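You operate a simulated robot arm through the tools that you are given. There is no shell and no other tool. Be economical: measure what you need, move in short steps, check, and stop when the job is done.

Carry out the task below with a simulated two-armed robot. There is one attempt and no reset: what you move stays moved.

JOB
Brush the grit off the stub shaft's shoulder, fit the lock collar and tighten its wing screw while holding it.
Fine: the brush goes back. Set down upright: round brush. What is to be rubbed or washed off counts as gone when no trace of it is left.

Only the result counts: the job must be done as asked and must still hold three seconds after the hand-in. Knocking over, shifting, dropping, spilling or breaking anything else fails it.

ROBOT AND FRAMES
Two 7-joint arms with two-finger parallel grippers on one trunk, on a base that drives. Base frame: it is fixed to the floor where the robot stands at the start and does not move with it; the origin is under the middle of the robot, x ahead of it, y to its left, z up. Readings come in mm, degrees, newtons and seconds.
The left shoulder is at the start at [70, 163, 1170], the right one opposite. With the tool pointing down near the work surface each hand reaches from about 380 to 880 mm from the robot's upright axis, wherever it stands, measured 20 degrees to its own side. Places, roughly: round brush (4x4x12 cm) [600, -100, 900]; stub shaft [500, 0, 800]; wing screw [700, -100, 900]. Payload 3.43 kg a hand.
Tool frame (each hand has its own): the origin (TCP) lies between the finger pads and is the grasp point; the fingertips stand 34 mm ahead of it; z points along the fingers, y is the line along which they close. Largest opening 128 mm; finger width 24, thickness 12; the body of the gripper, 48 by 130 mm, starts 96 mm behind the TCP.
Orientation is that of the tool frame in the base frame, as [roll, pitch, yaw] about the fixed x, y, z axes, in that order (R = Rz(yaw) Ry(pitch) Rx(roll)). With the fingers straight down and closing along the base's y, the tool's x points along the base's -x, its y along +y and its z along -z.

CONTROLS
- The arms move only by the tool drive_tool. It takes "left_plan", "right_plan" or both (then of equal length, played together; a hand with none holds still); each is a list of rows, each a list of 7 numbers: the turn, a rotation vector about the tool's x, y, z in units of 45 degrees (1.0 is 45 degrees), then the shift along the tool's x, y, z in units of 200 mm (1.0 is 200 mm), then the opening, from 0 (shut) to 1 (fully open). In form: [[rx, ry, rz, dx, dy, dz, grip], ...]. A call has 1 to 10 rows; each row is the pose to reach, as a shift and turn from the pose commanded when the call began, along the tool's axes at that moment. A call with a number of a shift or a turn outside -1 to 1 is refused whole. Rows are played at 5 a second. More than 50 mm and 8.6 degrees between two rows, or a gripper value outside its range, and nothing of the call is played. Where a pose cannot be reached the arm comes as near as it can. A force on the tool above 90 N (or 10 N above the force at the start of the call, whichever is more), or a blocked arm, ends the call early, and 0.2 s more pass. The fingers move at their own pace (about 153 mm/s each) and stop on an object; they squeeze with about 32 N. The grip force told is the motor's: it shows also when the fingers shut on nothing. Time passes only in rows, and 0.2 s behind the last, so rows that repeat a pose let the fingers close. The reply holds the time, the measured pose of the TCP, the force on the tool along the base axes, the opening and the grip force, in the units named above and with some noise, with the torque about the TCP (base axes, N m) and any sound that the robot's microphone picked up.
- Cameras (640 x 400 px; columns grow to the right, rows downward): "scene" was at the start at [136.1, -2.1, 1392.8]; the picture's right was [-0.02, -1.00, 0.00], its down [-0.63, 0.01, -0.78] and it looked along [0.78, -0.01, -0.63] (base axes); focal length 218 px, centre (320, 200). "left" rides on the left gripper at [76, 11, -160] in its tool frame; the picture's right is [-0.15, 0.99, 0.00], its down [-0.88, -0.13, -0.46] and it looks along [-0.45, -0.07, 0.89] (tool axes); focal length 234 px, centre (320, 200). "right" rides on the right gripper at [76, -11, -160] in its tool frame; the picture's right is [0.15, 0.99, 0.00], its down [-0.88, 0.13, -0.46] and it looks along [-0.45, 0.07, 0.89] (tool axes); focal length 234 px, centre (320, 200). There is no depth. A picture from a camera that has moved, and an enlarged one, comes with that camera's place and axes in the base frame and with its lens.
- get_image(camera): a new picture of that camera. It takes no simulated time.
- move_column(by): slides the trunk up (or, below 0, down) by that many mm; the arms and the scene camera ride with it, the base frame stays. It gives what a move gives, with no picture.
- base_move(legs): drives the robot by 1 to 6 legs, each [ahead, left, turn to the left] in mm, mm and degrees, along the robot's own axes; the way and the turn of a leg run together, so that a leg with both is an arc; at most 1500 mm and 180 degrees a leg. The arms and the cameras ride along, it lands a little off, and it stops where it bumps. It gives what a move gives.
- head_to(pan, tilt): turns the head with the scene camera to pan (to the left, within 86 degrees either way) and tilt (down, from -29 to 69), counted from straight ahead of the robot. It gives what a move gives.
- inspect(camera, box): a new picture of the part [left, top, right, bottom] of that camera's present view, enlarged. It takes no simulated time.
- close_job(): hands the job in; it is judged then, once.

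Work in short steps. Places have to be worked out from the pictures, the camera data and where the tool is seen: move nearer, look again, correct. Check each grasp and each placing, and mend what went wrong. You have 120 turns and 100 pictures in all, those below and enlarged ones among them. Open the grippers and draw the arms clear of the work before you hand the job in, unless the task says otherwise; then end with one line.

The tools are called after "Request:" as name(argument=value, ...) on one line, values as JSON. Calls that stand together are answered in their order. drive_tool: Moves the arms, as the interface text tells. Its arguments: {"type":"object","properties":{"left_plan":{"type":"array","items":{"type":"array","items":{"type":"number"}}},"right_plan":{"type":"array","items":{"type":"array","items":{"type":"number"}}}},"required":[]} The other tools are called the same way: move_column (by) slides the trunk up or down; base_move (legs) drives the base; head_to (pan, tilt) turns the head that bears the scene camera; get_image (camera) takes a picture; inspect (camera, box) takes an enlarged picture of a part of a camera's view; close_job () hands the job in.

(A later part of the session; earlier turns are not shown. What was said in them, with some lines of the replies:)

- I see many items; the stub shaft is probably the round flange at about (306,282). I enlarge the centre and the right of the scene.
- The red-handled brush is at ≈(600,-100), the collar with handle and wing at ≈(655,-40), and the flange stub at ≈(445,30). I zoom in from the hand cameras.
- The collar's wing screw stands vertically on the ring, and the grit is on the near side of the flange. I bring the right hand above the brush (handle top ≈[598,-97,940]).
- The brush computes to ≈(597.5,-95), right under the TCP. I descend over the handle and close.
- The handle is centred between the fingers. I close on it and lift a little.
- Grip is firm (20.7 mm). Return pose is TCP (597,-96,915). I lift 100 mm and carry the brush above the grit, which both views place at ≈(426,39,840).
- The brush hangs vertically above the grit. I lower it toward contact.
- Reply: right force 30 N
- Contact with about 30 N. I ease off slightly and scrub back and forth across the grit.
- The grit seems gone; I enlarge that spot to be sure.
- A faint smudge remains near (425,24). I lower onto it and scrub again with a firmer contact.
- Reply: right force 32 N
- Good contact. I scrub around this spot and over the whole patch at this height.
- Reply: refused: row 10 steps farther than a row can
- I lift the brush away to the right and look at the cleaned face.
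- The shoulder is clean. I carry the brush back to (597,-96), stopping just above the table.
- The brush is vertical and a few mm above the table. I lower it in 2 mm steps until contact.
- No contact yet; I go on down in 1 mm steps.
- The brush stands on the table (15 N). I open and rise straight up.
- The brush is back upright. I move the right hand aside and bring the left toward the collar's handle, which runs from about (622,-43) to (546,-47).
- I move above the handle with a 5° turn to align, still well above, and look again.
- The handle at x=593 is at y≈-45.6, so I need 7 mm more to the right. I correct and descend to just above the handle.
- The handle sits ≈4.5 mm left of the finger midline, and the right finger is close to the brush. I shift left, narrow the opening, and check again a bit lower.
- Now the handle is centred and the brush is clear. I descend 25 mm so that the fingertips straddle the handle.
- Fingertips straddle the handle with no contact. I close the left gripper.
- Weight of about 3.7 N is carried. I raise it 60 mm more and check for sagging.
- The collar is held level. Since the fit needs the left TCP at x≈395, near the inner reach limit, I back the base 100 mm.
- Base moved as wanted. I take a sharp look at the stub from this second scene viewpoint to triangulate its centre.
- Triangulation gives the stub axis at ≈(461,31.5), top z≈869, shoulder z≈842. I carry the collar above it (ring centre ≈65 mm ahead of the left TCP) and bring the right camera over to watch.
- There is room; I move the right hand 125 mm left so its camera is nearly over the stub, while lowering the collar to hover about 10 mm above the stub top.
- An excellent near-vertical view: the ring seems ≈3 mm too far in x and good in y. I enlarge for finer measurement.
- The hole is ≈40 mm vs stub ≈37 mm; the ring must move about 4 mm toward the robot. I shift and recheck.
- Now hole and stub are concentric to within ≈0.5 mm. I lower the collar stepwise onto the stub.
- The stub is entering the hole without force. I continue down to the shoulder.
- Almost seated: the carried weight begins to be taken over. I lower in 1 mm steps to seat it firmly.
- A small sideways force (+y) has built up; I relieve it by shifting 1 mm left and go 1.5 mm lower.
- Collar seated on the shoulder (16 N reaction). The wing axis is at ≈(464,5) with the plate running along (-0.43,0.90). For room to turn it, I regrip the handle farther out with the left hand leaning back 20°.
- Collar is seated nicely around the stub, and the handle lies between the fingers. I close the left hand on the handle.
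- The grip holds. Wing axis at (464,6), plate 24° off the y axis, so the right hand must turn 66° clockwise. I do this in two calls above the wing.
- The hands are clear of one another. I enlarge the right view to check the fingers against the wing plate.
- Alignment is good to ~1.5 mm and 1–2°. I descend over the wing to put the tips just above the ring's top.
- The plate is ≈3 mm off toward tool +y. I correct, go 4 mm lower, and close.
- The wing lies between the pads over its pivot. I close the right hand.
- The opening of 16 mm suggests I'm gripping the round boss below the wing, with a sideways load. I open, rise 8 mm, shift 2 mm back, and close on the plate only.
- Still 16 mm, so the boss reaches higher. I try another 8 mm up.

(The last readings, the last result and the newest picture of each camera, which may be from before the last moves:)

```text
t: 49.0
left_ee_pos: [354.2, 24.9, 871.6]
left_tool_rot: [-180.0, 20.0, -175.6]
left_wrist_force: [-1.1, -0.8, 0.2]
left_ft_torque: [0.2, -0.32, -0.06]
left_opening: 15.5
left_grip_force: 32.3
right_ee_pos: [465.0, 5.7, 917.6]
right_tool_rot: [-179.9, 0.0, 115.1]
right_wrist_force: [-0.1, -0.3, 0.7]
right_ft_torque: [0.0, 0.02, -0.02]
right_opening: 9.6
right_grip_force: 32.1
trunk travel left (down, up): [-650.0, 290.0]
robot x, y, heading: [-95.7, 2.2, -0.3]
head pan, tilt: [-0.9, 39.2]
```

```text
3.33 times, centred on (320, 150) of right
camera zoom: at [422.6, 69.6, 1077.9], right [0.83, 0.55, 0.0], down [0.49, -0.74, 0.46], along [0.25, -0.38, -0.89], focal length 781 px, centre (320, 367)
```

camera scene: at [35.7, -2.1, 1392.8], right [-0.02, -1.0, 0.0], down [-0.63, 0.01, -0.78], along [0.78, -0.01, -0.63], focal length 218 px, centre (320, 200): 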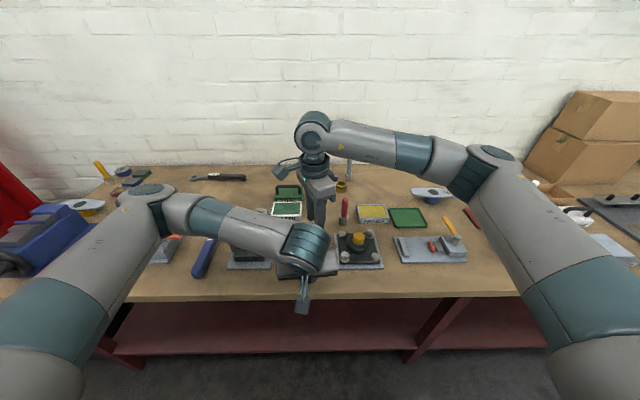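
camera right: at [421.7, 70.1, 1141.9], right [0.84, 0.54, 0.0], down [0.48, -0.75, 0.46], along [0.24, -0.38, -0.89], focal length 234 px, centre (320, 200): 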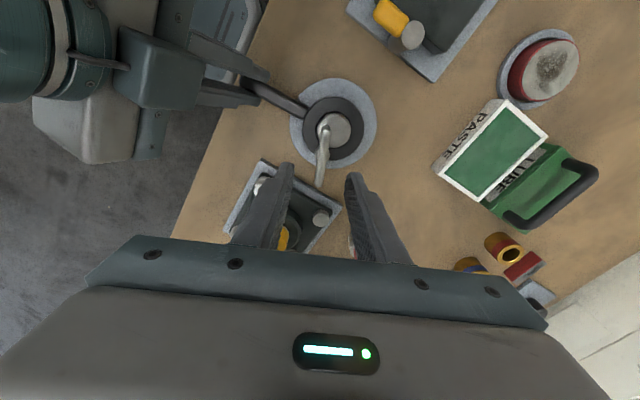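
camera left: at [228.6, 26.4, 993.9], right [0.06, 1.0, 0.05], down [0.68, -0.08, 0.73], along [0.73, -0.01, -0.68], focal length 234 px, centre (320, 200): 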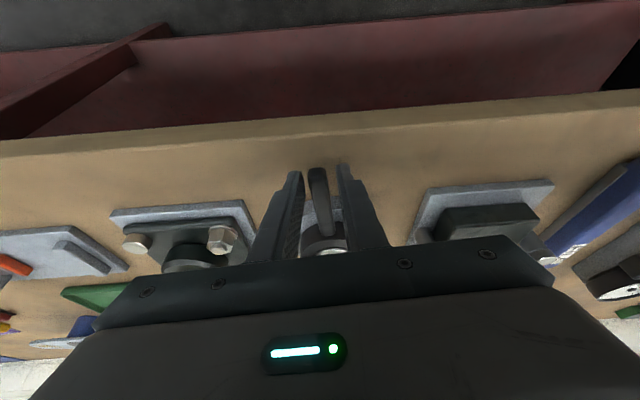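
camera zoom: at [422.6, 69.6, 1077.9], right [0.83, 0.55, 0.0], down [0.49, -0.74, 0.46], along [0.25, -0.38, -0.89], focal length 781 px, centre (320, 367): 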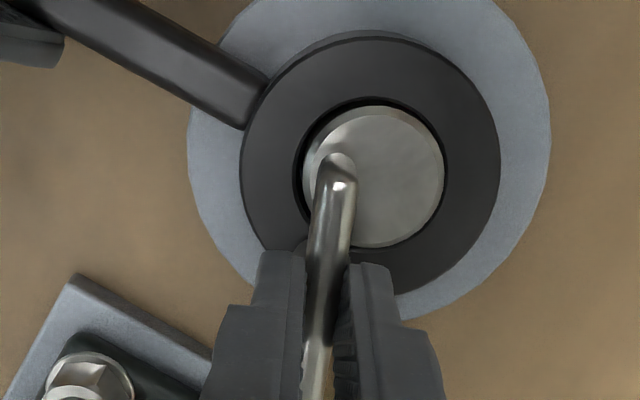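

Now it grips the 9.6 mm plate with no side load. I turn it clockwise (seen from above) 24° as a first test.

Request:
drive_tool(right_plan=[[0, 0, 0.12, 0, 0, 0, 0], [0, 0, 0.25, 0, 0, 0, 0], [0, 0, 0.38, 0, 0, 0, 0], [0, 0, 0.53, 0, 0, 0, 0]])

Request:
inspect(camera="right", box=[250, 70, 390, 210])

```text
t: 50.0
left_ee_pos: [354.2, 24.6, 871.4]
left_tool_rot: [-180.0, 20.1, -175.6]
left_wrist_force: [0.2, 1.6, -0.5]
left_ft_torque: [0.22, 0.07, 0.07]
left_opening: 15.6
left_grip_force: 32.1
right_ee_pos: [464.7, 4.4, 917.1]
right_tool_rot: [-179.9, 0.1, 91.1]
right_wrist_force: [-0.1, -4.3, 6.5]
right_ft_torque: [-0.2, 0.01, 0.05]
right_opening: 9.4
right_grip_force: 31.9
trunk travel left (down, up): [-650.0, 290.0]
robot x, y, heading: [-99.2, -0.5, 0.0]
head pan, tilt: [-0.9, 39.2]
```

```text
2.86 times, centred on (320, 140) of right
camera zoom: at [452.0, 81.3, 1077.7], right [0.99, 0.17, 0.0], down [0.15, -0.88, 0.46], along [0.08, -0.45, -0.89], focal length 669 px, centre (320, 371)
```

zoom: 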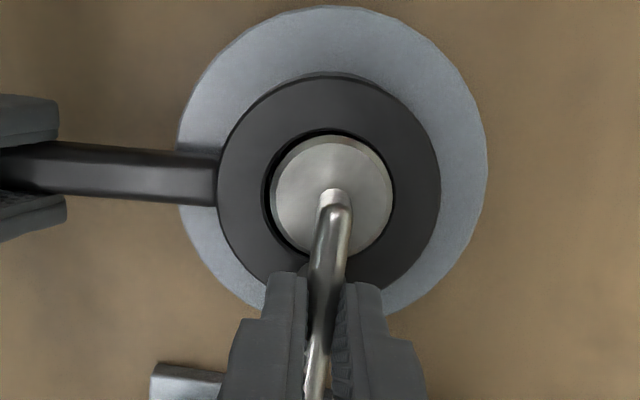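

The wing follows the fingers with little resistance. I continue clockwise another 42° and watch the torque.

Request:
drive_tool(right_plan=[[0, 0, 0.15, 0, 0, 0, 0], [0, 0, 0.31, 0, 0, 0, 0], [0, 0, 0.47, 0, 0, 0, 0], [0, 0, 0.63, 0, 0, 0, 0], [0, 0, 0.79, 0, 0, 0, 0], [0, 0, 0.94, 0, 0, 0, 0]])

Request:
inspect(camera="right", box=[230, 50, 410, 210])

```text
t: 51.4
left_ee_pos: [354.5, 25.3, 871.4]
left_tool_rot: [-180.0, 20.0, -175.6]
left_wrist_force: [-1.9, -1.4, 0.3]
left_ft_torque: [0.12, -0.08, -0.15]
left_opening: 15.4
left_grip_force: 32.1
right_ee_pos: [465.8, 6.2, 917.2]
right_tool_rot: [180.0, 0.0, 48.8]
right_wrist_force: [1.8, 0.4, -0.4]
right_ft_torque: [-0.08, 0.0, 0.03]
right_opening: 9.1
right_grip_force: 32.7
trunk travel left (down, up): [-650.0, 290.0]
robot x, y, heading: [-101.1, 3.2, 0.5]
head pan, tilt: [-0.9, 39.2]
```

```text
2.50 times, centred on (320, 130) of right
camera zoom: at [506.2, 70.4, 1077.6], right [0.84, -0.54, 0.0], down [-0.48, -0.75, 0.46], along [-0.25, -0.38, -0.89], focal length 585 px, centre (320, 375)
```

zoom: 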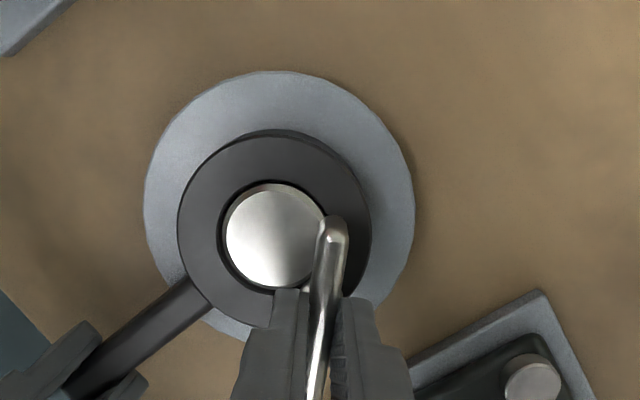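

Still turning freely. I carry on another 45°.

Request:
drive_tool(right_plan=[[0, 0, 0.16, 0, 0, 0, 0], [0, 0, 0.33, 0, 0, 0, 0], [0, 0, 0.5, 0, 0, 0, 0], [0, 0, 0.66, 0, 0, 0, 0], [0, 0, 0.83, 0, 0, 0, 0], [0, 0, 1.0, 0, 0, 0, 0]])

Request:
inspect(camera="right", box=[230, 50, 410, 210])

```text
t: 52.8
left_ee_pos: [354.4, 23.4, 870.3]
left_tool_rot: [-180.0, 20.0, -175.8]
left_wrist_force: [2.4, -3.8, 2.7]
left_ft_torque: [-0.03, -0.18, -0.4]
left_opening: 15.6
left_grip_force: 31.5
right_ee_pos: [464.3, 5.3, 917.1]
right_tool_rot: [-180.0, 0.1, 3.8]
right_wrist_force: [-2.1, 4.5, -2.1]
right_ft_torque: [0.05, -0.06, 0.0]
right_opening: 9.1
right_grip_force: 32.2
trunk travel left (down, up): [-650.0, 290.0]
robot x, y, heading: [-100.8, 2.2, 0.1]
head pan, tilt: [-0.9, 39.2]
```

```text
2.50 times, centred on (320, 130) of right
camera zoom: at [539.8, 22.3, 1077.6], right [0.21, -0.98, 0.0], down [-0.87, -0.19, 0.46], along [-0.45, -0.1, -0.89], focal length 585 px, centre (320, 375)
```

zoom: 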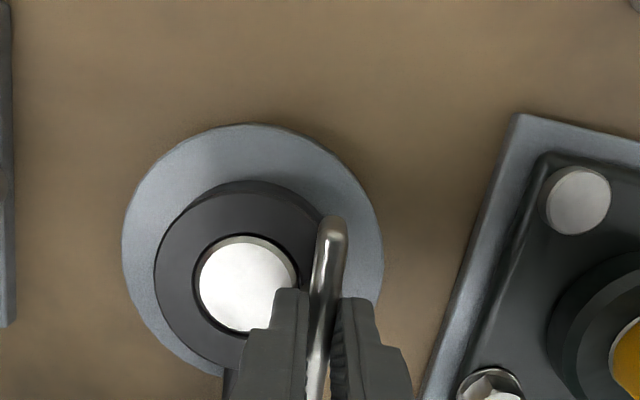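

Turned about 111° so far, with small forces. I continue by 45° more.

Request:
drive_tool(right_plan=[[0, 0, 0.16, 0, 0, 0, 0], [0, 0, 0.33, 0, 0, 0, 0], [0, 0, 0.5, 0, 0, 0, 0], [0, 0, 0.66, 0, 0, 0, 0], [0, 0, 0.83, 0, 0, 0, 0], [0, 0, 1.0, 0, 0, 0, 0]])

Request:
inspect(camera="right", box=[230, 50, 410, 210])

```text
t: 54.1
left_ee_pos: [355.2, 24.9, 871.3]
left_tool_rot: [-179.9, 20.0, -175.6]
left_wrist_force: [3.0, -4.9, 9.6]
left_ft_torque: [-0.07, -1.09, -0.59]
left_opening: 15.7
left_grip_force: 31.6
right_ee_pos: [465.0, 4.6, 916.1]
right_tool_rot: [179.9, -0.1, -41.2]
right_wrist_force: [-2.6, 7.3, -10.5]
right_ft_torque: [0.14, -0.07, 0.04]
right_opening: 9.4
right_grip_force: 32.4
trunk travel left (down, up): [-650.0, 290.0]
robot x, y, heading: [-101.0, 1.1, -0.1]
head pan, tilt: [-0.9, 39.2]
```

```text
2.50 times, centred on (320, 130) of right
camera zoom: at [529.3, -35.5, 1077.5], right [-0.54, -0.84, 0.0], down [-0.75, 0.48, 0.46], along [-0.38, 0.25, -0.89], focal length 585 px, centre (320, 375)
```

zoom: 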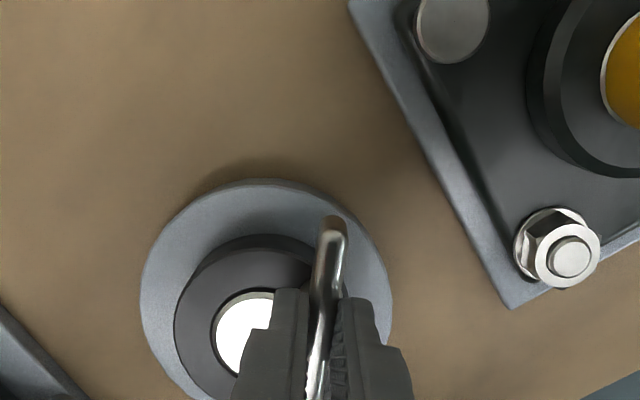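

The screw now pulls the tool down (−10 N), so clockwise is tightening it. I follow 1.5 mm down and turn 45° more.

Request:
drive_tool(right_plan=[[0, 0, 0.0, 0, 0, 0.004, 0], [0, 0, 0.16, 0, 0, 0.005, 0], [0, 0, 0.33, 0, 0, 0.006, 0], [0, 0, 0.5, 0, 0, 0.006, 0], [0, 0, 0.66, 0, 0, 0.007, 0], [0, 0, 0.83, 0, 0, 0.008, 0], [0, 0, 1.0, 0, 0, 0.008, 0]])

Request:
inspect(camera="right", box=[230, 50, 410, 210])

```text
t: 55.8
left_ee_pos: [354.2, 26.1, 871.5]
left_tool_rot: [179.9, 20.1, -175.6]
left_wrist_force: [13.1, -4.6, -3.3]
left_ft_torque: [-0.12, 0.6, -0.64]
left_opening: 15.4
left_grip_force: 32.3
right_ee_pos: [466.3, 4.2, 917.9]
right_tool_rot: [-179.9, 0.2, -86.2]
right_wrist_force: [-8.4, 4.8, 16.5]
right_ft_torque: [0.67, 0.3, 0.16]
right_opening: 9.3
right_grip_force: 31.8
trunk travel left (down, up): [-650.0, 290.0]
robot x, y, heading: [-100.5, -1.2, 0.1]
head pan, tilt: [-0.9, 39.2]
```

```text
2.50 times, centred on (320, 130) of right
camera zoom: at [480.8, -69.0, 1076.8], right [-0.98, -0.21, 0.0], down [-0.19, 0.87, 0.46], along [-0.1, 0.45, -0.89], focal length 585 px, centre (320, 375)
```

zoom: 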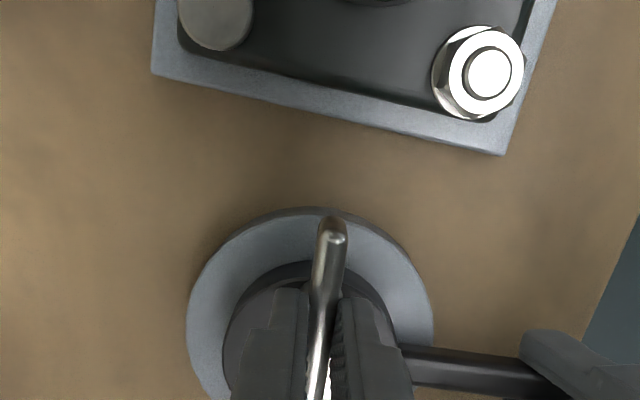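

Pushing down wasn't needed (now +16 N). I relax 1.2 mm and continue turning, watching for rising torque.

Request:
drive_tool(right_plan=[[0, 0, 0.0, 0, 0, -0.006, 0], [0, 0, 0.16, 0, 0, -0.006, 0], [0, 0, 0.33, 0, 0, -0.006, 0], [0, 0, 0.5, 0, 0, -0.006, 0], [0, 0, 0.66, 0, 0, -0.006, 0]])

Request:
inspect(camera="right", box=[230, 50, 410, 210])

Request:
get_image(camera="scene")

```text
t: 56.6
left_ee_pos: [346.7, 23.3, 877.2]
left_tool_rot: [-180.0, 20.9, -175.4]
left_wrist_force: [2.7, -2.6, 10.7]
left_ft_torque: [0.38, -0.35, 0.24]
left_opening: 15.6
left_grip_force: 32.0
right_ee_pos: [476.5, 2.7, 914.5]
right_tool_rot: [178.9, 0.2, -100.7]
right_wrist_force: [-65.8, -8.3, 34.9]
right_ft_torque: [-0.36, 2.39, 1.26]
right_opening: 31.7
right_grip_force: 32.7
right hand out of reach, approached as far as the arm can: row 3, 4
trunk travel left (down, up): [-650.0, 290.0]
robot x, y, heading: [-101.3, -0.7, -0.1]
head pan, tilt: [-0.9, 39.2]
stopped in row 4 (right hand): the force on the tool passed its limit (the readings are from after the stop); the commanded pose is now the measured one
```

```text
2.50 times, centred on (320, 130) of right
camera zoom: at [476.1, -74.2, 1073.9], right [-1.0, 0.04, 0.02], down [0.04, 0.89, 0.46], along [0.0, 0.46, -0.89], focal length 585 px, centre (320, 375)
```

zoom: 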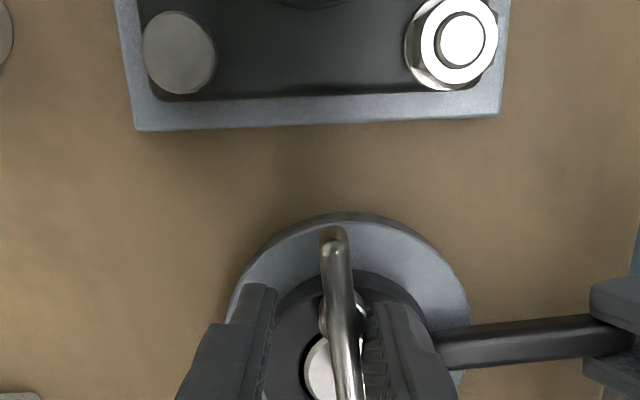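

```text
28 pictures are left
camera scene: at [19.0, -4.5, 1394.9], right [-0.02, -1.0, 0.0], down [-0.62, 0.01, -0.78], along [0.78, -0.01, -0.62], focal length 218 px, centre (320, 200)
```

scene: 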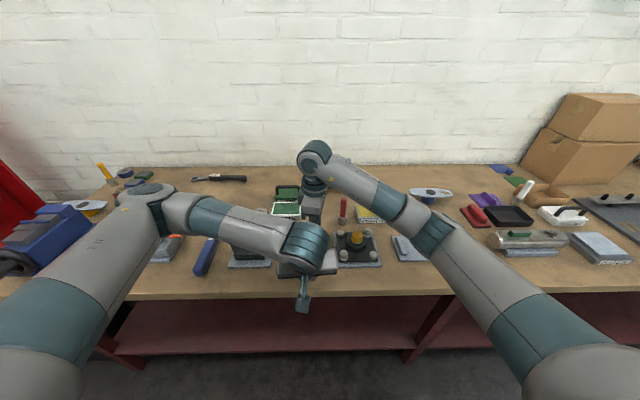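

The wrist hit its limit and the arm lurched; force rose to 66 N. I open the right hand in place to relieve it and look.

Request:
drive_tool(right_plan=[[0, 0, 0, 0, 0, 0, 0.35], [0, 0, 0, 0, 0, 0, 0.35], [0, 0, 0, 0, 0, 0, 0.35]])

Request:
inspect(camera="right", box=[200, 50, 440, 230])

```text
t: 57.5
left_ee_pos: [348.2, 23.1, 873.2]
left_tool_rot: [179.8, 20.4, -175.6]
left_wrist_force: [-18.3, -1.1, -12.1]
left_ft_torque: [-0.23, 1.08, 0.03]
left_opening: 15.6
left_grip_force: 32.0
right_ee_pos: [486.6, 0.3, 913.3]
right_tool_rot: [179.5, 0.4, -101.6]
right_wrist_force: [-18.7, -13.6, 56.6]
right_ft_torque: [0.14, 1.96, 0.72]
right_opening: 55.2
right_grip_force: 8.7
trunk travel left (down, up): [-650.0, 290.0]
robot x, y, heading: [-101.7, 0.7, -0.1]
head pan, tilt: [-0.9, 39.2]
```

```text
2.22 times, centred on (320, 140) of right
camera zoom: at [483.3, -76.4, 1072.3], right [-1.0, 0.05, 0.01], down [0.05, 0.88, 0.46], along [0.02, 0.46, -0.89], focal length 520 px, centre (320, 333)
```

zoom: 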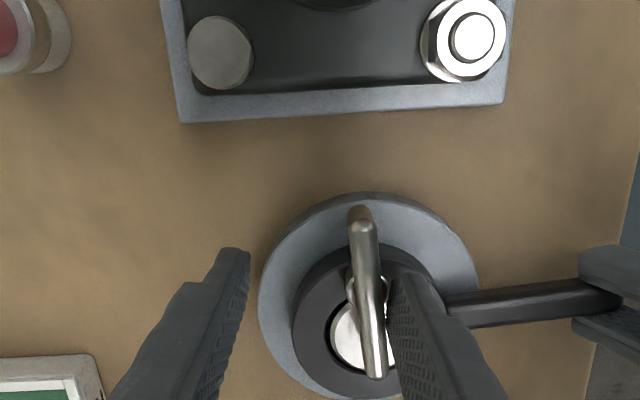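

The near finger presses against the wing and boss. I lift the right hand straight up out of contact.

Request:
drive_tool(right_plan=[[0, 0, 0, 0, 0, -0.04, 0.5], [0, 0, 0, 0, 0, -0.12, 0.5], [0, 0, 0, 0, 0, -0.25, 0.5], [0, 0, 0, 0, 0, -0.4, 0.5], [0, 0, 0, 0, 0, -0.4, 0.5]])

Request:
get_image(camera="right")

Request:
get_image(camera="scene")

```text
t: 58.6
left_ee_pos: [354.7, 25.5, 871.6]
left_tool_rot: [180.0, 20.4, -175.4]
left_wrist_force: [-9.4, -2.2, 3.6]
left_ft_torque: [0.02, -0.55, -0.05]
left_opening: 15.5
left_grip_force: 32.4
right_ee_pos: [513.7, -1.5, 983.6]
right_tool_rot: [178.9, 0.2, -101.2]
right_wrist_force: [-0.3, -0.8, -0.3]
right_ft_torque: [0.04, -0.02, -0.02]
right_opening: 64.0
right_grip_force: 0.0
right hand out of reach, approached as far as the arm can: row 2, 3, 4, 5
trunk travel left (down, up): [-650.0, 290.0]
robot x, y, heading: [-100.6, -0.0, -0.1]
head pan, tilt: [-0.9, 39.2]
```

```text
26 pictures are left
camera right: at [511.6, -78.4, 1143.1], right [-1.0, 0.05, 0.02], down [0.05, 0.89, 0.46], along [0.01, 0.46, -0.89], focal length 234 px, centre (320, 200)
```

right: 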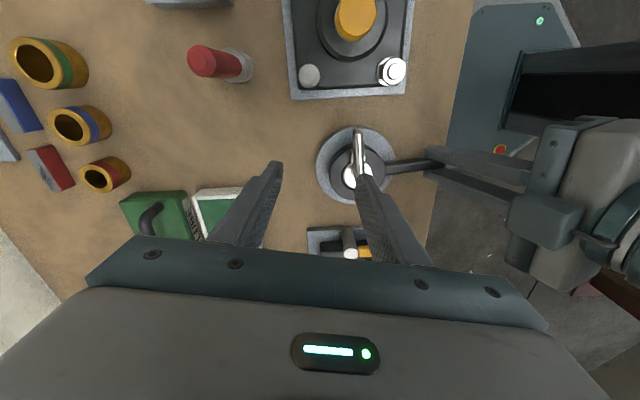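

```text
25 pictures are left
camera scene: at [33.1, -2.7, 1393.0], right [-0.02, -1.0, 0.0], down [-0.63, 0.01, -0.78], along [0.78, -0.01, -0.63], focal length 218 px, centre (320, 200)
```

scene: 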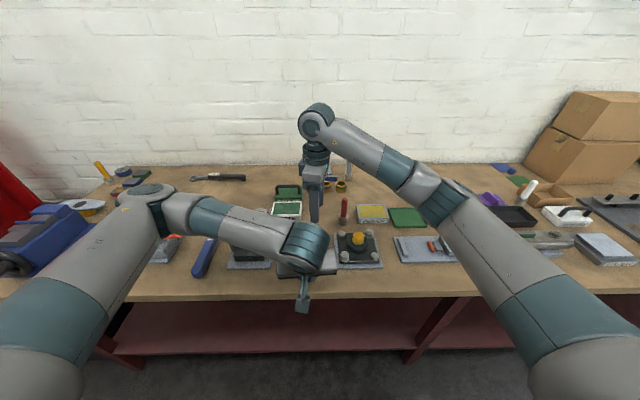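

Freed, everything else looks undisturbed. I unwind the right wrist counter-clockwise in the air (about 180°) to regrip the wing.

Request:
drive_tool(right_plan=[[0, 0, -0.16, 0, 0, -0.05, 0.35], [0, 0, -0.33, 0, 0, -0.1, 0.35], [0, 0, -0.5, 0, 0, -0.15, 0.35], [0, 0, -0.66, 0, 0, -0.15, 0.35], [0, 0, -0.83, 0, 0, -0.15, 0.35], [0, 0, -1.0, 0, 0, -0.15, 0.35]])

Request:
drive_tool(right_plan=[[0, 0, -0.16, 0, 0, 0, 0.35], [0, 0, -0.33, 0, 0, 0, 0.35], [0, 0, -0.5, 0, 0, 0, 0.35], [0, 0, -0.66, 0, 0, 0, 0.35], [0, 0, -0.83, 0, 0, 0, 0.35], [0, 0, -1.0, 0, 0, 0, 0.35]])

Request:
drive_tool(right_plan=[[0, 0, -0.16, 0, 0, 0, 0.35], [0, 0, -0.33, 0, 0, 0, 0.35], [0, 0, -0.5, 0, 0, 0, 0.35], [0, 0, -0.66, 0, 0, 0, 0.35], [0, 0, -0.83, 0, 0, 0, 0.35], [0, 0, -1.0, 0, 0, 0, 0.35]])

Request:
drive_tool(right_plan=[[0, 0, -0.16, 0, 0, 0, 0.35], [0, 0, -0.33, 0, 0, 0, 0.35], [0, 0, -0.5, 0, 0, 0, 0.35], [0, 0, -0.66, 0, 0, 0, 0.35], [0, 0, -0.83, 0, 0, 0, 0.35], [0, 0, -1.0, 0, 0, 0, 0.35]])

```text
t: 60.0
left_ee_pos: [355.7, 25.2, 871.8]
left_tool_rot: [-180.0, 20.3, -175.4]
left_wrist_force: [-2.1, -0.7, 8.7]
left_ft_torque: [0.18, -0.74, -0.14]
left_opening: 15.4
left_grip_force: 31.9
right_ee_pos: [511.6, -0.7, 1011.5]
right_tool_rot: [179.4, 0.9, -56.2]
right_wrist_force: [-0.5, -0.3, 0.2]
right_ft_torque: [-0.01, -0.01, 0.03]
right_opening: 44.8
right_grip_force: 0.1
trunk travel left (down, up): [-650.0, 290.0]
robot x, y, heading: [-100.6, 0.8, 0.1]
head pan, tilt: [-0.9, 39.2]
```

```text
t: 61.5
left_ee_pos: [354.8, 24.9, 870.8]
left_tool_rot: [180.0, 20.3, -175.4]
left_wrist_force: [1.6, 0.3, 12.2]
left_ft_torque: [0.16, -0.89, -0.15]
left_opening: 15.7
left_grip_force: 32.1
right_ee_pos: [511.8, -0.3, 1012.8]
right_tool_rot: [-179.9, 1.0, -11.3]
right_wrist_force: [0.9, 0.0, -0.1]
right_ft_torque: [0.02, -0.03, 0.01]
right_opening: 44.6
right_grip_force: 0.0
trunk travel left (down, up): [-650.0, 290.0]
robot x, y, heading: [-102.5, 0.6, 0.1]
head pan, tilt: [-0.9, 39.2]
```

```text
t: 62.9
left_ee_pos: [354.8, 25.6, 871.8]
left_tool_rot: [180.0, 20.3, -175.4]
left_wrist_force: [2.9, 0.0, 12.9]
left_ft_torque: [0.19, -1.0, -0.15]
left_opening: 15.7
left_grip_force: 31.6
right_ee_pos: [512.8, -0.9, 1011.1]
right_tool_rot: [-179.3, 0.5, 33.7]
right_wrist_force: [-1.3, -0.4, -0.6]
right_ft_torque: [0.01, 0.02, -0.01]
right_opening: 44.8
right_grip_force: 0.0
trunk travel left (down, up): [-650.0, 290.0]
robot x, y, heading: [-99.4, -1.9, -0.2]
head pan, tilt: [-0.9, 39.2]
```

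```text
t: 64.2
left_ee_pos: [355.6, 24.6, 871.4]
left_tool_rot: [179.9, 20.4, -175.4]
left_wrist_force: [2.1, -1.1, 12.0]
left_ft_torque: [0.12, -0.87, -0.15]
left_opening: 15.8
left_grip_force: 32.1
right_ee_pos: [513.0, -1.2, 1012.1]
right_tool_rot: [-179.0, -0.2, 78.7]
right_wrist_force: [0.9, 0.5, -0.1]
right_ft_torque: [0.01, -0.02, -0.01]
right_opening: 44.9
right_grip_force: 0.0
trunk travel left (down, up): [-650.0, 290.0]
robot x, y, heading: [-100.9, -0.8, 0.0]
head pan, tilt: [-0.9, 39.2]
```

Unwound to yaw 78.7°. I look to locate the wing's new angle.

Request:
inspect(camera="right", box=[200, 60, 400, 220])

```text
2.50 times, centred on (300, 140) of right
camera zoom: at [518.7, 75.8, 1172.1], right [1.0, -0.05, -0.02], down [-0.04, -0.89, 0.45], along [-0.04, -0.45, -0.89], focal length 585 px, centre (370, 350)
```

zoom: 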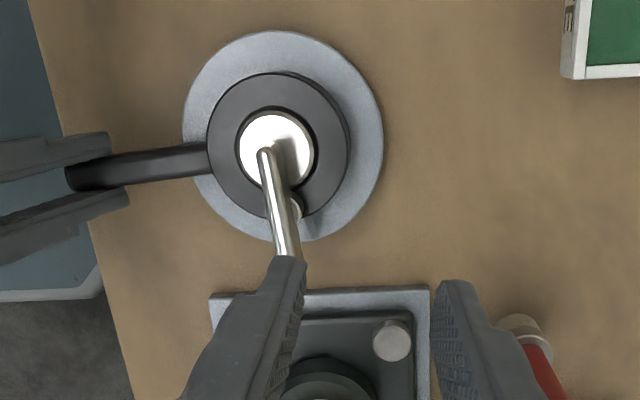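

The wing now lies ≈5° off the y axis (turned ≈200° in total). I place the right hand above the pivot (465.5,5.5) with yaw 95°.

Request:
drive_tool(right_plan=[[-0.01, 0, -0.12, -0.005, -0.08, 0, 0.35], [-0.022, 0, -0.25, -0.01, -0.16, 0.1, 0.35], [-0.022, 0, -0.369, -0.014, -0.24, 0.2, 0.35], [-0.022, 0, -0.369, -0.014, -0.24, 0.3, 0.35], [-0.022, 0, -0.369, -0.014, -0.24, 0.3, 0.35]])

Request:
inspect(camera="right", box=[240, 70, 400, 210])

```text
t: 65.5
left_ee_pos: [354.9, 23.7, 871.1]
left_tool_rot: [179.8, 20.2, -175.4]
left_wrist_force: [1.3, -1.4, 9.6]
left_ft_torque: [0.12, -0.67, -0.13]
left_opening: 15.6
left_grip_force: 31.8
right_ee_pos: [463.9, 6.9, 952.7]
right_tool_rot: [179.9, -0.4, 95.2]
right_wrist_force: [0.2, 0.1, -0.4]
right_ft_torque: [0.01, 0.01, 0.03]
right_opening: 44.6
right_grip_force: 0.1
trunk travel left (down, up): [-650.0, 290.0]
robot x, y, heading: [-100.6, 1.3, -0.2]
head pan, tilt: [-0.9, 39.2]
```

```text
2.86 times, centred on (320, 140) of right
camera zoom: at [445.1, 80.6, 1112.7], right [0.97, 0.24, 0.0], down [0.21, -0.87, 0.45], along [0.11, -0.44, -0.89], focal length 669 px, centre (320, 371)
```

zoom: 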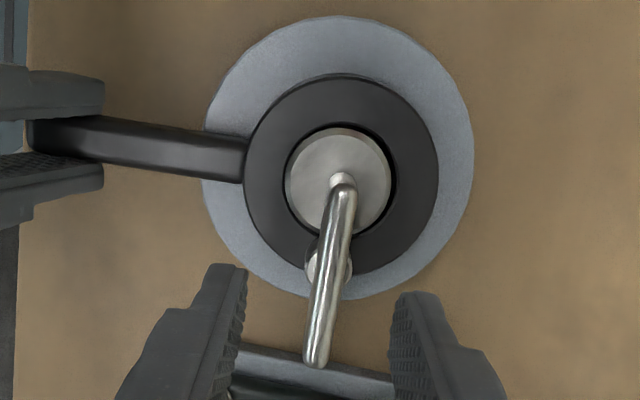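

Well aligned; about 1.5–2 mm to shift in x. I descend to z≈917, as before, and close.

Request:
drive_tool(right_plan=[[0, 0.008, 0, 0, 0.008, 0.08, 0.35], [0, 0.008, 0, 0, 0.008, 0.15, 0.35], [0, 0.008, 0, 0, 0.008, 0.177, 0.3], [0, 0.008, 0, 0, 0.008, 0.177, 0.2], [0, 0.008, 0, 0, 0.008, 0.177, 0], [0, 0.008, 0, 0, 0.008, 0.177, 0], [0, 0.008, 0, 0, 0.008, 0.177, 0]])

Request:
inspect(camera="right", box=[240, 70, 400, 210])

```text
t: 67.0
left_ee_pos: [354.4, 24.3, 871.4]
left_tool_rot: [179.9, 20.2, -175.5]
left_wrist_force: [-7.7, -0.9, 8.8]
left_ft_torque: [0.08, -0.78, -0.24]
left_opening: 15.6
left_grip_force: 31.9
right_ee_pos: [466.1, 6.8, 916.8]
right_tool_rot: [179.9, -0.6, 95.1]
right_wrist_force: [8.3, 1.7, 0.1]
right_ft_torque: [0.07, -0.35, -0.06]
right_opening: 9.2
right_grip_force: 31.7
trunk travel left (down, up): [-650.0, 290.0]
robot x, y, heading: [-100.5, -0.1, -0.2]
head pan, tilt: [-0.9, 39.2]
```

```text
2.86 times, centred on (320, 140) of right
camera zoom: at [447.8, 80.6, 1077.9], right [0.97, 0.23, 0.0], down [0.21, -0.87, 0.45], along [0.11, -0.43, -0.9], focal length 669 px, centre (320, 371)
```

zoom: 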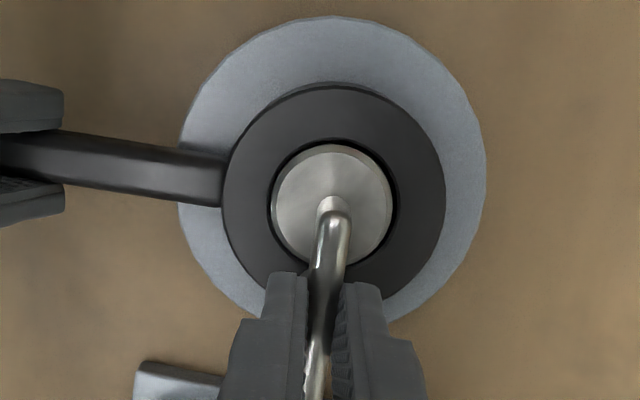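

Wing gripped again (9.2 mm). I turn 45° clockwise, relieving the small side load, and watch torque.

Request:
drive_tool(right_plan=[[0, 0.008, 0.16, 0, 0.004, 0, 0], [0, 0.008, 0.33, 0, 0.004, 0, 0], [0, 0.008, 0.5, 0, 0.004, 0, 0], [0, 0.008, 0.66, 0, 0.004, 0, 0], [0, 0.008, 0.83, 0, 0.004, 0, 0], [0, 0.008, 1.0, 0, 0.004, 0, 0]])

Request:
drive_tool(right_plan=[[0, 0, 0.16, 0, 0, 0, 0], [0, 0, 0.33, 0, 0, 0, 0], [0, 0, 0.5, 0, 0, 0, 0], [0, 0, 0.66, 0, 0, 0, 0], [0, 0, 0.83, 0, 0, 0, 0], [0, 0, 1.0, 0, 0, 0, 0]])

Request:
inspect(camera="right", box=[240, 70, 400, 210])

```text
t: 68.5
left_ee_pos: [354.7, 28.1, 870.4]
left_tool_rot: [179.8, 20.1, -175.2]
left_wrist_force: [-3.0, 17.2, 2.6]
left_ft_torque: [0.16, 0.7, -0.75]
left_opening: 16.6
left_grip_force: 32.2
right_ee_pos: [466.1, 8.3, 919.0]
right_tool_rot: [-179.5, -0.6, 50.4]
right_wrist_force: [-9.4, -3.1, -2.5]
right_ft_torque: [-0.06, -0.3, 2.89]
right_opening: 32.4
right_grip_force: 32.0
trunk travel left (down, up): [-650.0, 290.0]
robot x, y, heading: [-104.8, -0.0, 0.1]
head pan, tilt: [-0.9, 39.2]
```

```text
t: 69.8
left_ee_pos: [356.8, 29.6, 868.1]
left_tool_rot: [180.0, 19.8, -175.3]
left_wrist_force: [-27.6, 22.9, -0.2]
left_ft_torque: [-0.07, 0.28, -0.77]
left_opening: 17.6
left_grip_force: 31.6
right_ee_pos: [476.3, 11.0, 919.3]
right_tool_rot: [-178.9, -1.0, 4.8]
right_wrist_force: [63.8, 29.4, 17.4]
right_ft_torque: [1.41, -1.81, 2.05]
right_opening: 50.1
right_grip_force: 32.1
trunk travel left (down, up): [-650.0, 290.0]
robot x, y, heading: [-99.7, -0.9, 0.2]
head pan, tilt: [-0.9, 39.2]
```

```text
2.86 times, centred on (320, 140) of right
camera zoom: at [547.7, 28.2, 1081.4], right [0.23, -0.97, -0.02], down [-0.87, -0.21, 0.44], along [-0.43, -0.09, -0.9], focal length 669 px, centre (320, 371)
```

zoom: 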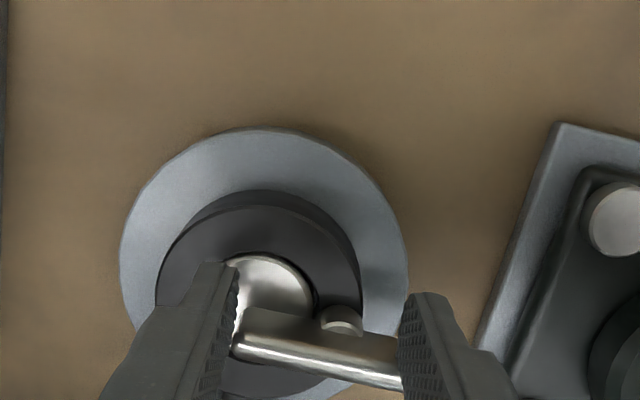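

Torque rose to 2.9 N·m: the screw has come tight, and the fingers then slipped around the plate. I stop turning, open wide and lift off.

Request:
drive_tool(right_plan=[[0, 0, 0, 0, 0, 0, 0.8], [0, 0, 0, 0, 0, 0, 0.8], [0, 0, 0, 0, 0, 0, 0.8]])

Request:
drive_tool(right_plan=[[0, 0, 0, 0, 0, -0.1, 0.8], [0, 0, 0, 0, 0, -0.25, 0.8], [0, 0, 0, 0, 0, -0.4, 0.8], [0, 0, 0, 0, 0, -0.4, 0.8]])

Request:
get_image(camera="right")

```text
t: 70.7
left_ee_pos: [359.3, 24.6, 872.1]
left_tool_rot: [-179.8, 20.4, -175.2]
left_wrist_force: [17.2, 3.8, 0.6]
left_ft_torque: [0.0, -0.32, 0.41]
left_opening: 15.8
left_grip_force: 32.2
right_ee_pos: [468.8, 5.7, 915.9]
right_tool_rot: [-179.1, 0.2, 5.1]
right_wrist_force: [0.2, -0.3, -0.3]
right_ft_torque: [0.0, 0.02, -0.04]
right_opening: 102.6
right_grip_force: 0.0
trunk travel left (down, up): [-650.0, 290.0]
robot x, y, heading: [-101.7, 1.5, 0.1]
head pan, tilt: [-0.9, 39.2]
```

```text
t: 71.7
left_ee_pos: [358.1, 25.3, 870.8]
left_tool_rot: [-179.9, 20.3, -175.2]
left_wrist_force: [24.7, 0.0, 6.3]
left_ft_torque: [0.06, -0.98, -0.29]
left_opening: 15.8
left_grip_force: 31.3
right_ee_pos: [469.8, 6.8, 993.0]
right_tool_rot: [-179.0, 0.1, 5.0]
right_wrist_force: [-0.8, -0.2, 0.8]
right_ft_torque: [-0.01, 0.0, 0.04]
right_opening: 102.3
right_grip_force: 0.1
trunk travel left (down, up): [-650.0, 290.0]
robot x, y, heading: [-99.0, 1.1, 0.1]
head pan, tilt: [-0.9, 39.2]
```

```text
20 pictures are left
camera right: at [544.2, 22.8, 1154.0], right [0.23, -0.97, -0.02], down [-0.86, -0.22, 0.45], along [-0.44, -0.09, -0.89], focal length 234 px, centre (320, 200)
```

right: 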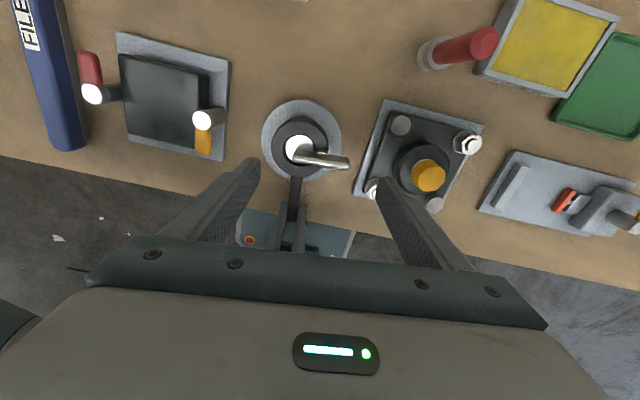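

The wing is free of the fingers. I enlarge to read its angle and check the collar.

Request:
inspect(camera="right", box=[240, 85, 370, 205])

```text
3.33 times, centred on (305, 145) of right
camera zoom: at [544.2, 22.8, 1154.0], right [0.23, -0.97, -0.02], down [-0.86, -0.22, 0.45], along [-0.44, -0.09, -0.89], focal length 781 px, centre (370, 383)
```

zoom: 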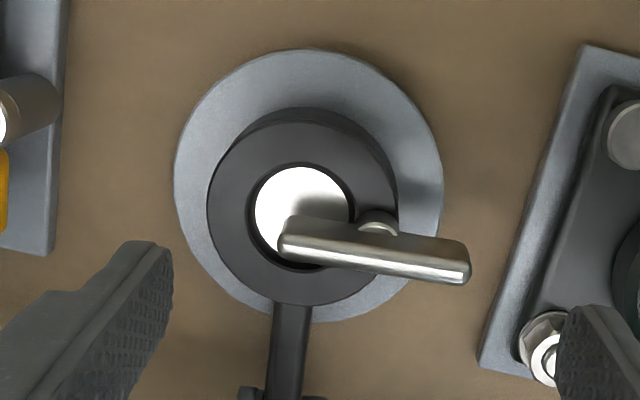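

The wing stayed at ≈6° under 2.9 N·m, so after its ≈200° it is firmly tight. I release the handle with the left hand, back it out, and raise the right hand away.

Request:
drive_tool(left_plan=[[0, 0, 0, 0, 0, 0, 0.22], [0, 0, 0, 0, 0, 0, 0.22], [0, 0, 0, 0, 0, -0.08, 0.22], [0, 0, 0, 0, 0, -0.25, 0.22], [0, 0, 0, 0, 0, -0.45, 0.22], [0, 0, 0, 0, 0, -0.6, 0.22]], right_plan=[[0, 0, 0, 0, 0, 0, 0.8], [0, 0, 0, 0, 0, 0, 0.8], [0, 0, 0, 0, 0, -0.1, 0.8], [0, 0, 0, 0, 0, -0.2, 0.8], [0, 0, 0, 0.1, 0.1, -0.3, 0.8], [0, 0, 0, 0.2, 0.2, -0.4, 0.8]])

Request:
get_image(camera="scene")

```text
t: 73.0
left_ee_pos: [314.7, 20.4, 983.3]
left_tool_rot: [179.9, 20.2, -175.4]
left_wrist_force: [-0.8, 0.2, 0.3]
left_ft_torque: [0.0, -0.02, 0.01]
left_opening: 28.2
left_grip_force: 0.1
right_ee_pos: [510.2, -29.5, 1076.6]
right_tool_rot: [-179.0, -0.2, 5.1]
right_wrist_force: [0.1, 0.8, -0.1]
right_ft_torque: [0.02, -0.03, 0.0]
right_opening: 102.3
right_grip_force: 0.0
trunk travel left (down, up): [-650.0, 290.0]
robot x, y, heading: [-100.4, 1.2, -0.1]
head pan, tilt: [-0.9, 39.2]
```

```text
18 pictures are left
camera scene: at [33.9, -2.8, 1392.7], right [-0.02, -1.0, 0.0], down [-0.63, 0.01, -0.78], along [0.78, -0.01, -0.63], focal length 218 px, centre (320, 200)
```

scene: 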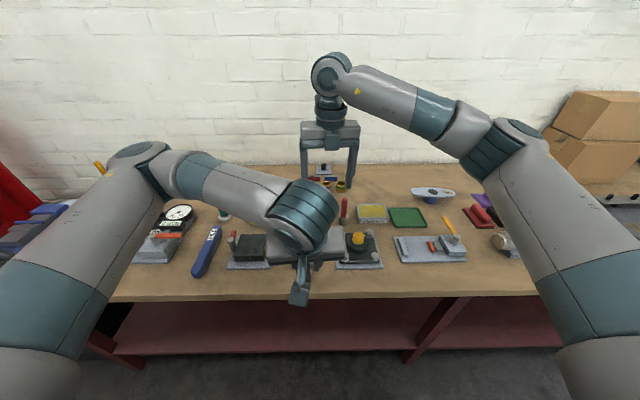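

Both hands are off. I draw them farther clear to see the result.

Request:
drive_tool(left_plan=[[0, 0, 0, 0, 0.2, -0.1, 0.22], [0, 0, 0, 0, 0.4, -0.2, 0.22], [0, 0, 0, 0, 0.6, -0.3, 0.22], [0, 0, 0, 0, 0.8, -0.4, 0.22], [0, 0, 0, 0, 0.95, -0.5, 0.22]], right_plan=[[0, 0, 0, 0, 0.18, -0.1, 0.8], [0, 0, 0, 0, 0.36, -0.2, 0.8], [0, 0, 0, 0, 0.54, -0.25, 0.8], [0, 0, 0, 0, 0.72, -0.3, 0.8], [0, 0, 0, 0, 0.9, -0.3, 0.8]])

Request:
get_image(camera="scene")

Request:
inspect(camera="scene", box=[276, 220, 340, 276])

```text
t: 74.2
left_ee_pos: [311.9, 195.8, 1108.7]
left_tool_rot: [179.9, 20.2, -175.5]
left_wrist_force: [-0.1, -0.1, -0.2]
left_ft_torque: [-0.01, -0.04, 0.0]
left_opening: 28.1
left_grip_force: 0.0
left hand out of reach, approached as far as the arm can: row 2, 3, 4, 5
right_ee_pos: [519.7, -211.1, 1133.5]
right_tool_rot: [-179.0, -0.2, 5.2]
right_wrist_force: [0.0, -0.1, 0.6]
right_ft_torque: [0.01, -0.04, -0.02]
right_opening: 102.4
right_grip_force: 0.0
trunk travel left (down, up): [-650.0, 290.0]
robot x, y, heading: [-102.0, -2.2, -0.2]
head pan, tilt: [-0.9, 39.2]
```

```text
17 pictures are left
camera scene: at [33.1, -2.5, 1392.9], right [-0.02, -1.0, 0.0], down [-0.63, 0.01, -0.78], along [0.78, -0.01, -0.63], focal length 218 px, centre (320, 200)
```

scene: 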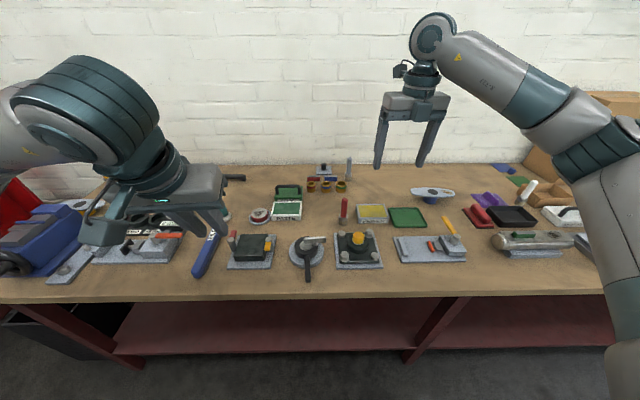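

```text
7.14 times, centred on (308, 248) of scene
camera zoom: at [33.1, -2.5, 1392.9], right [-0.02, -1.0, 0.0], down [-0.63, 0.01, -0.78], along [0.78, -0.01, -0.63], focal length 1558 px, centre (406, -143)
```

zoom: 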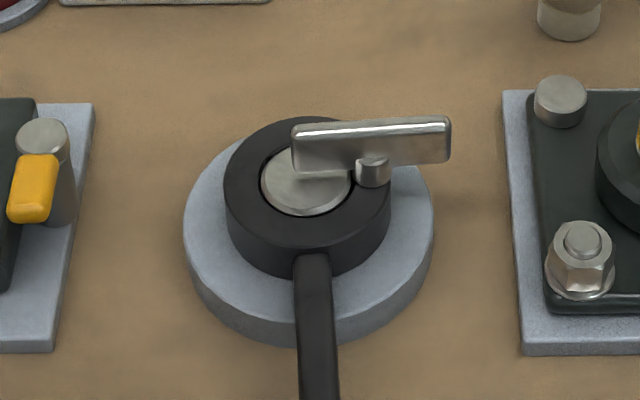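

The collar sits flat on the clean shoulder, the wing is tight, the brush stands upright in its place, and nothing else has moved. Both hands are open and clear, so I hand the job in.

Request:
close_job()

```text
The job is handed in.
```

The job is handed in: I brushed the shoulder clean and put the brush back upright in its place. The collar is seated on the shaft, and its wing screw, turned about 200° with the handle held, then stayed put under 2.9 N·m.
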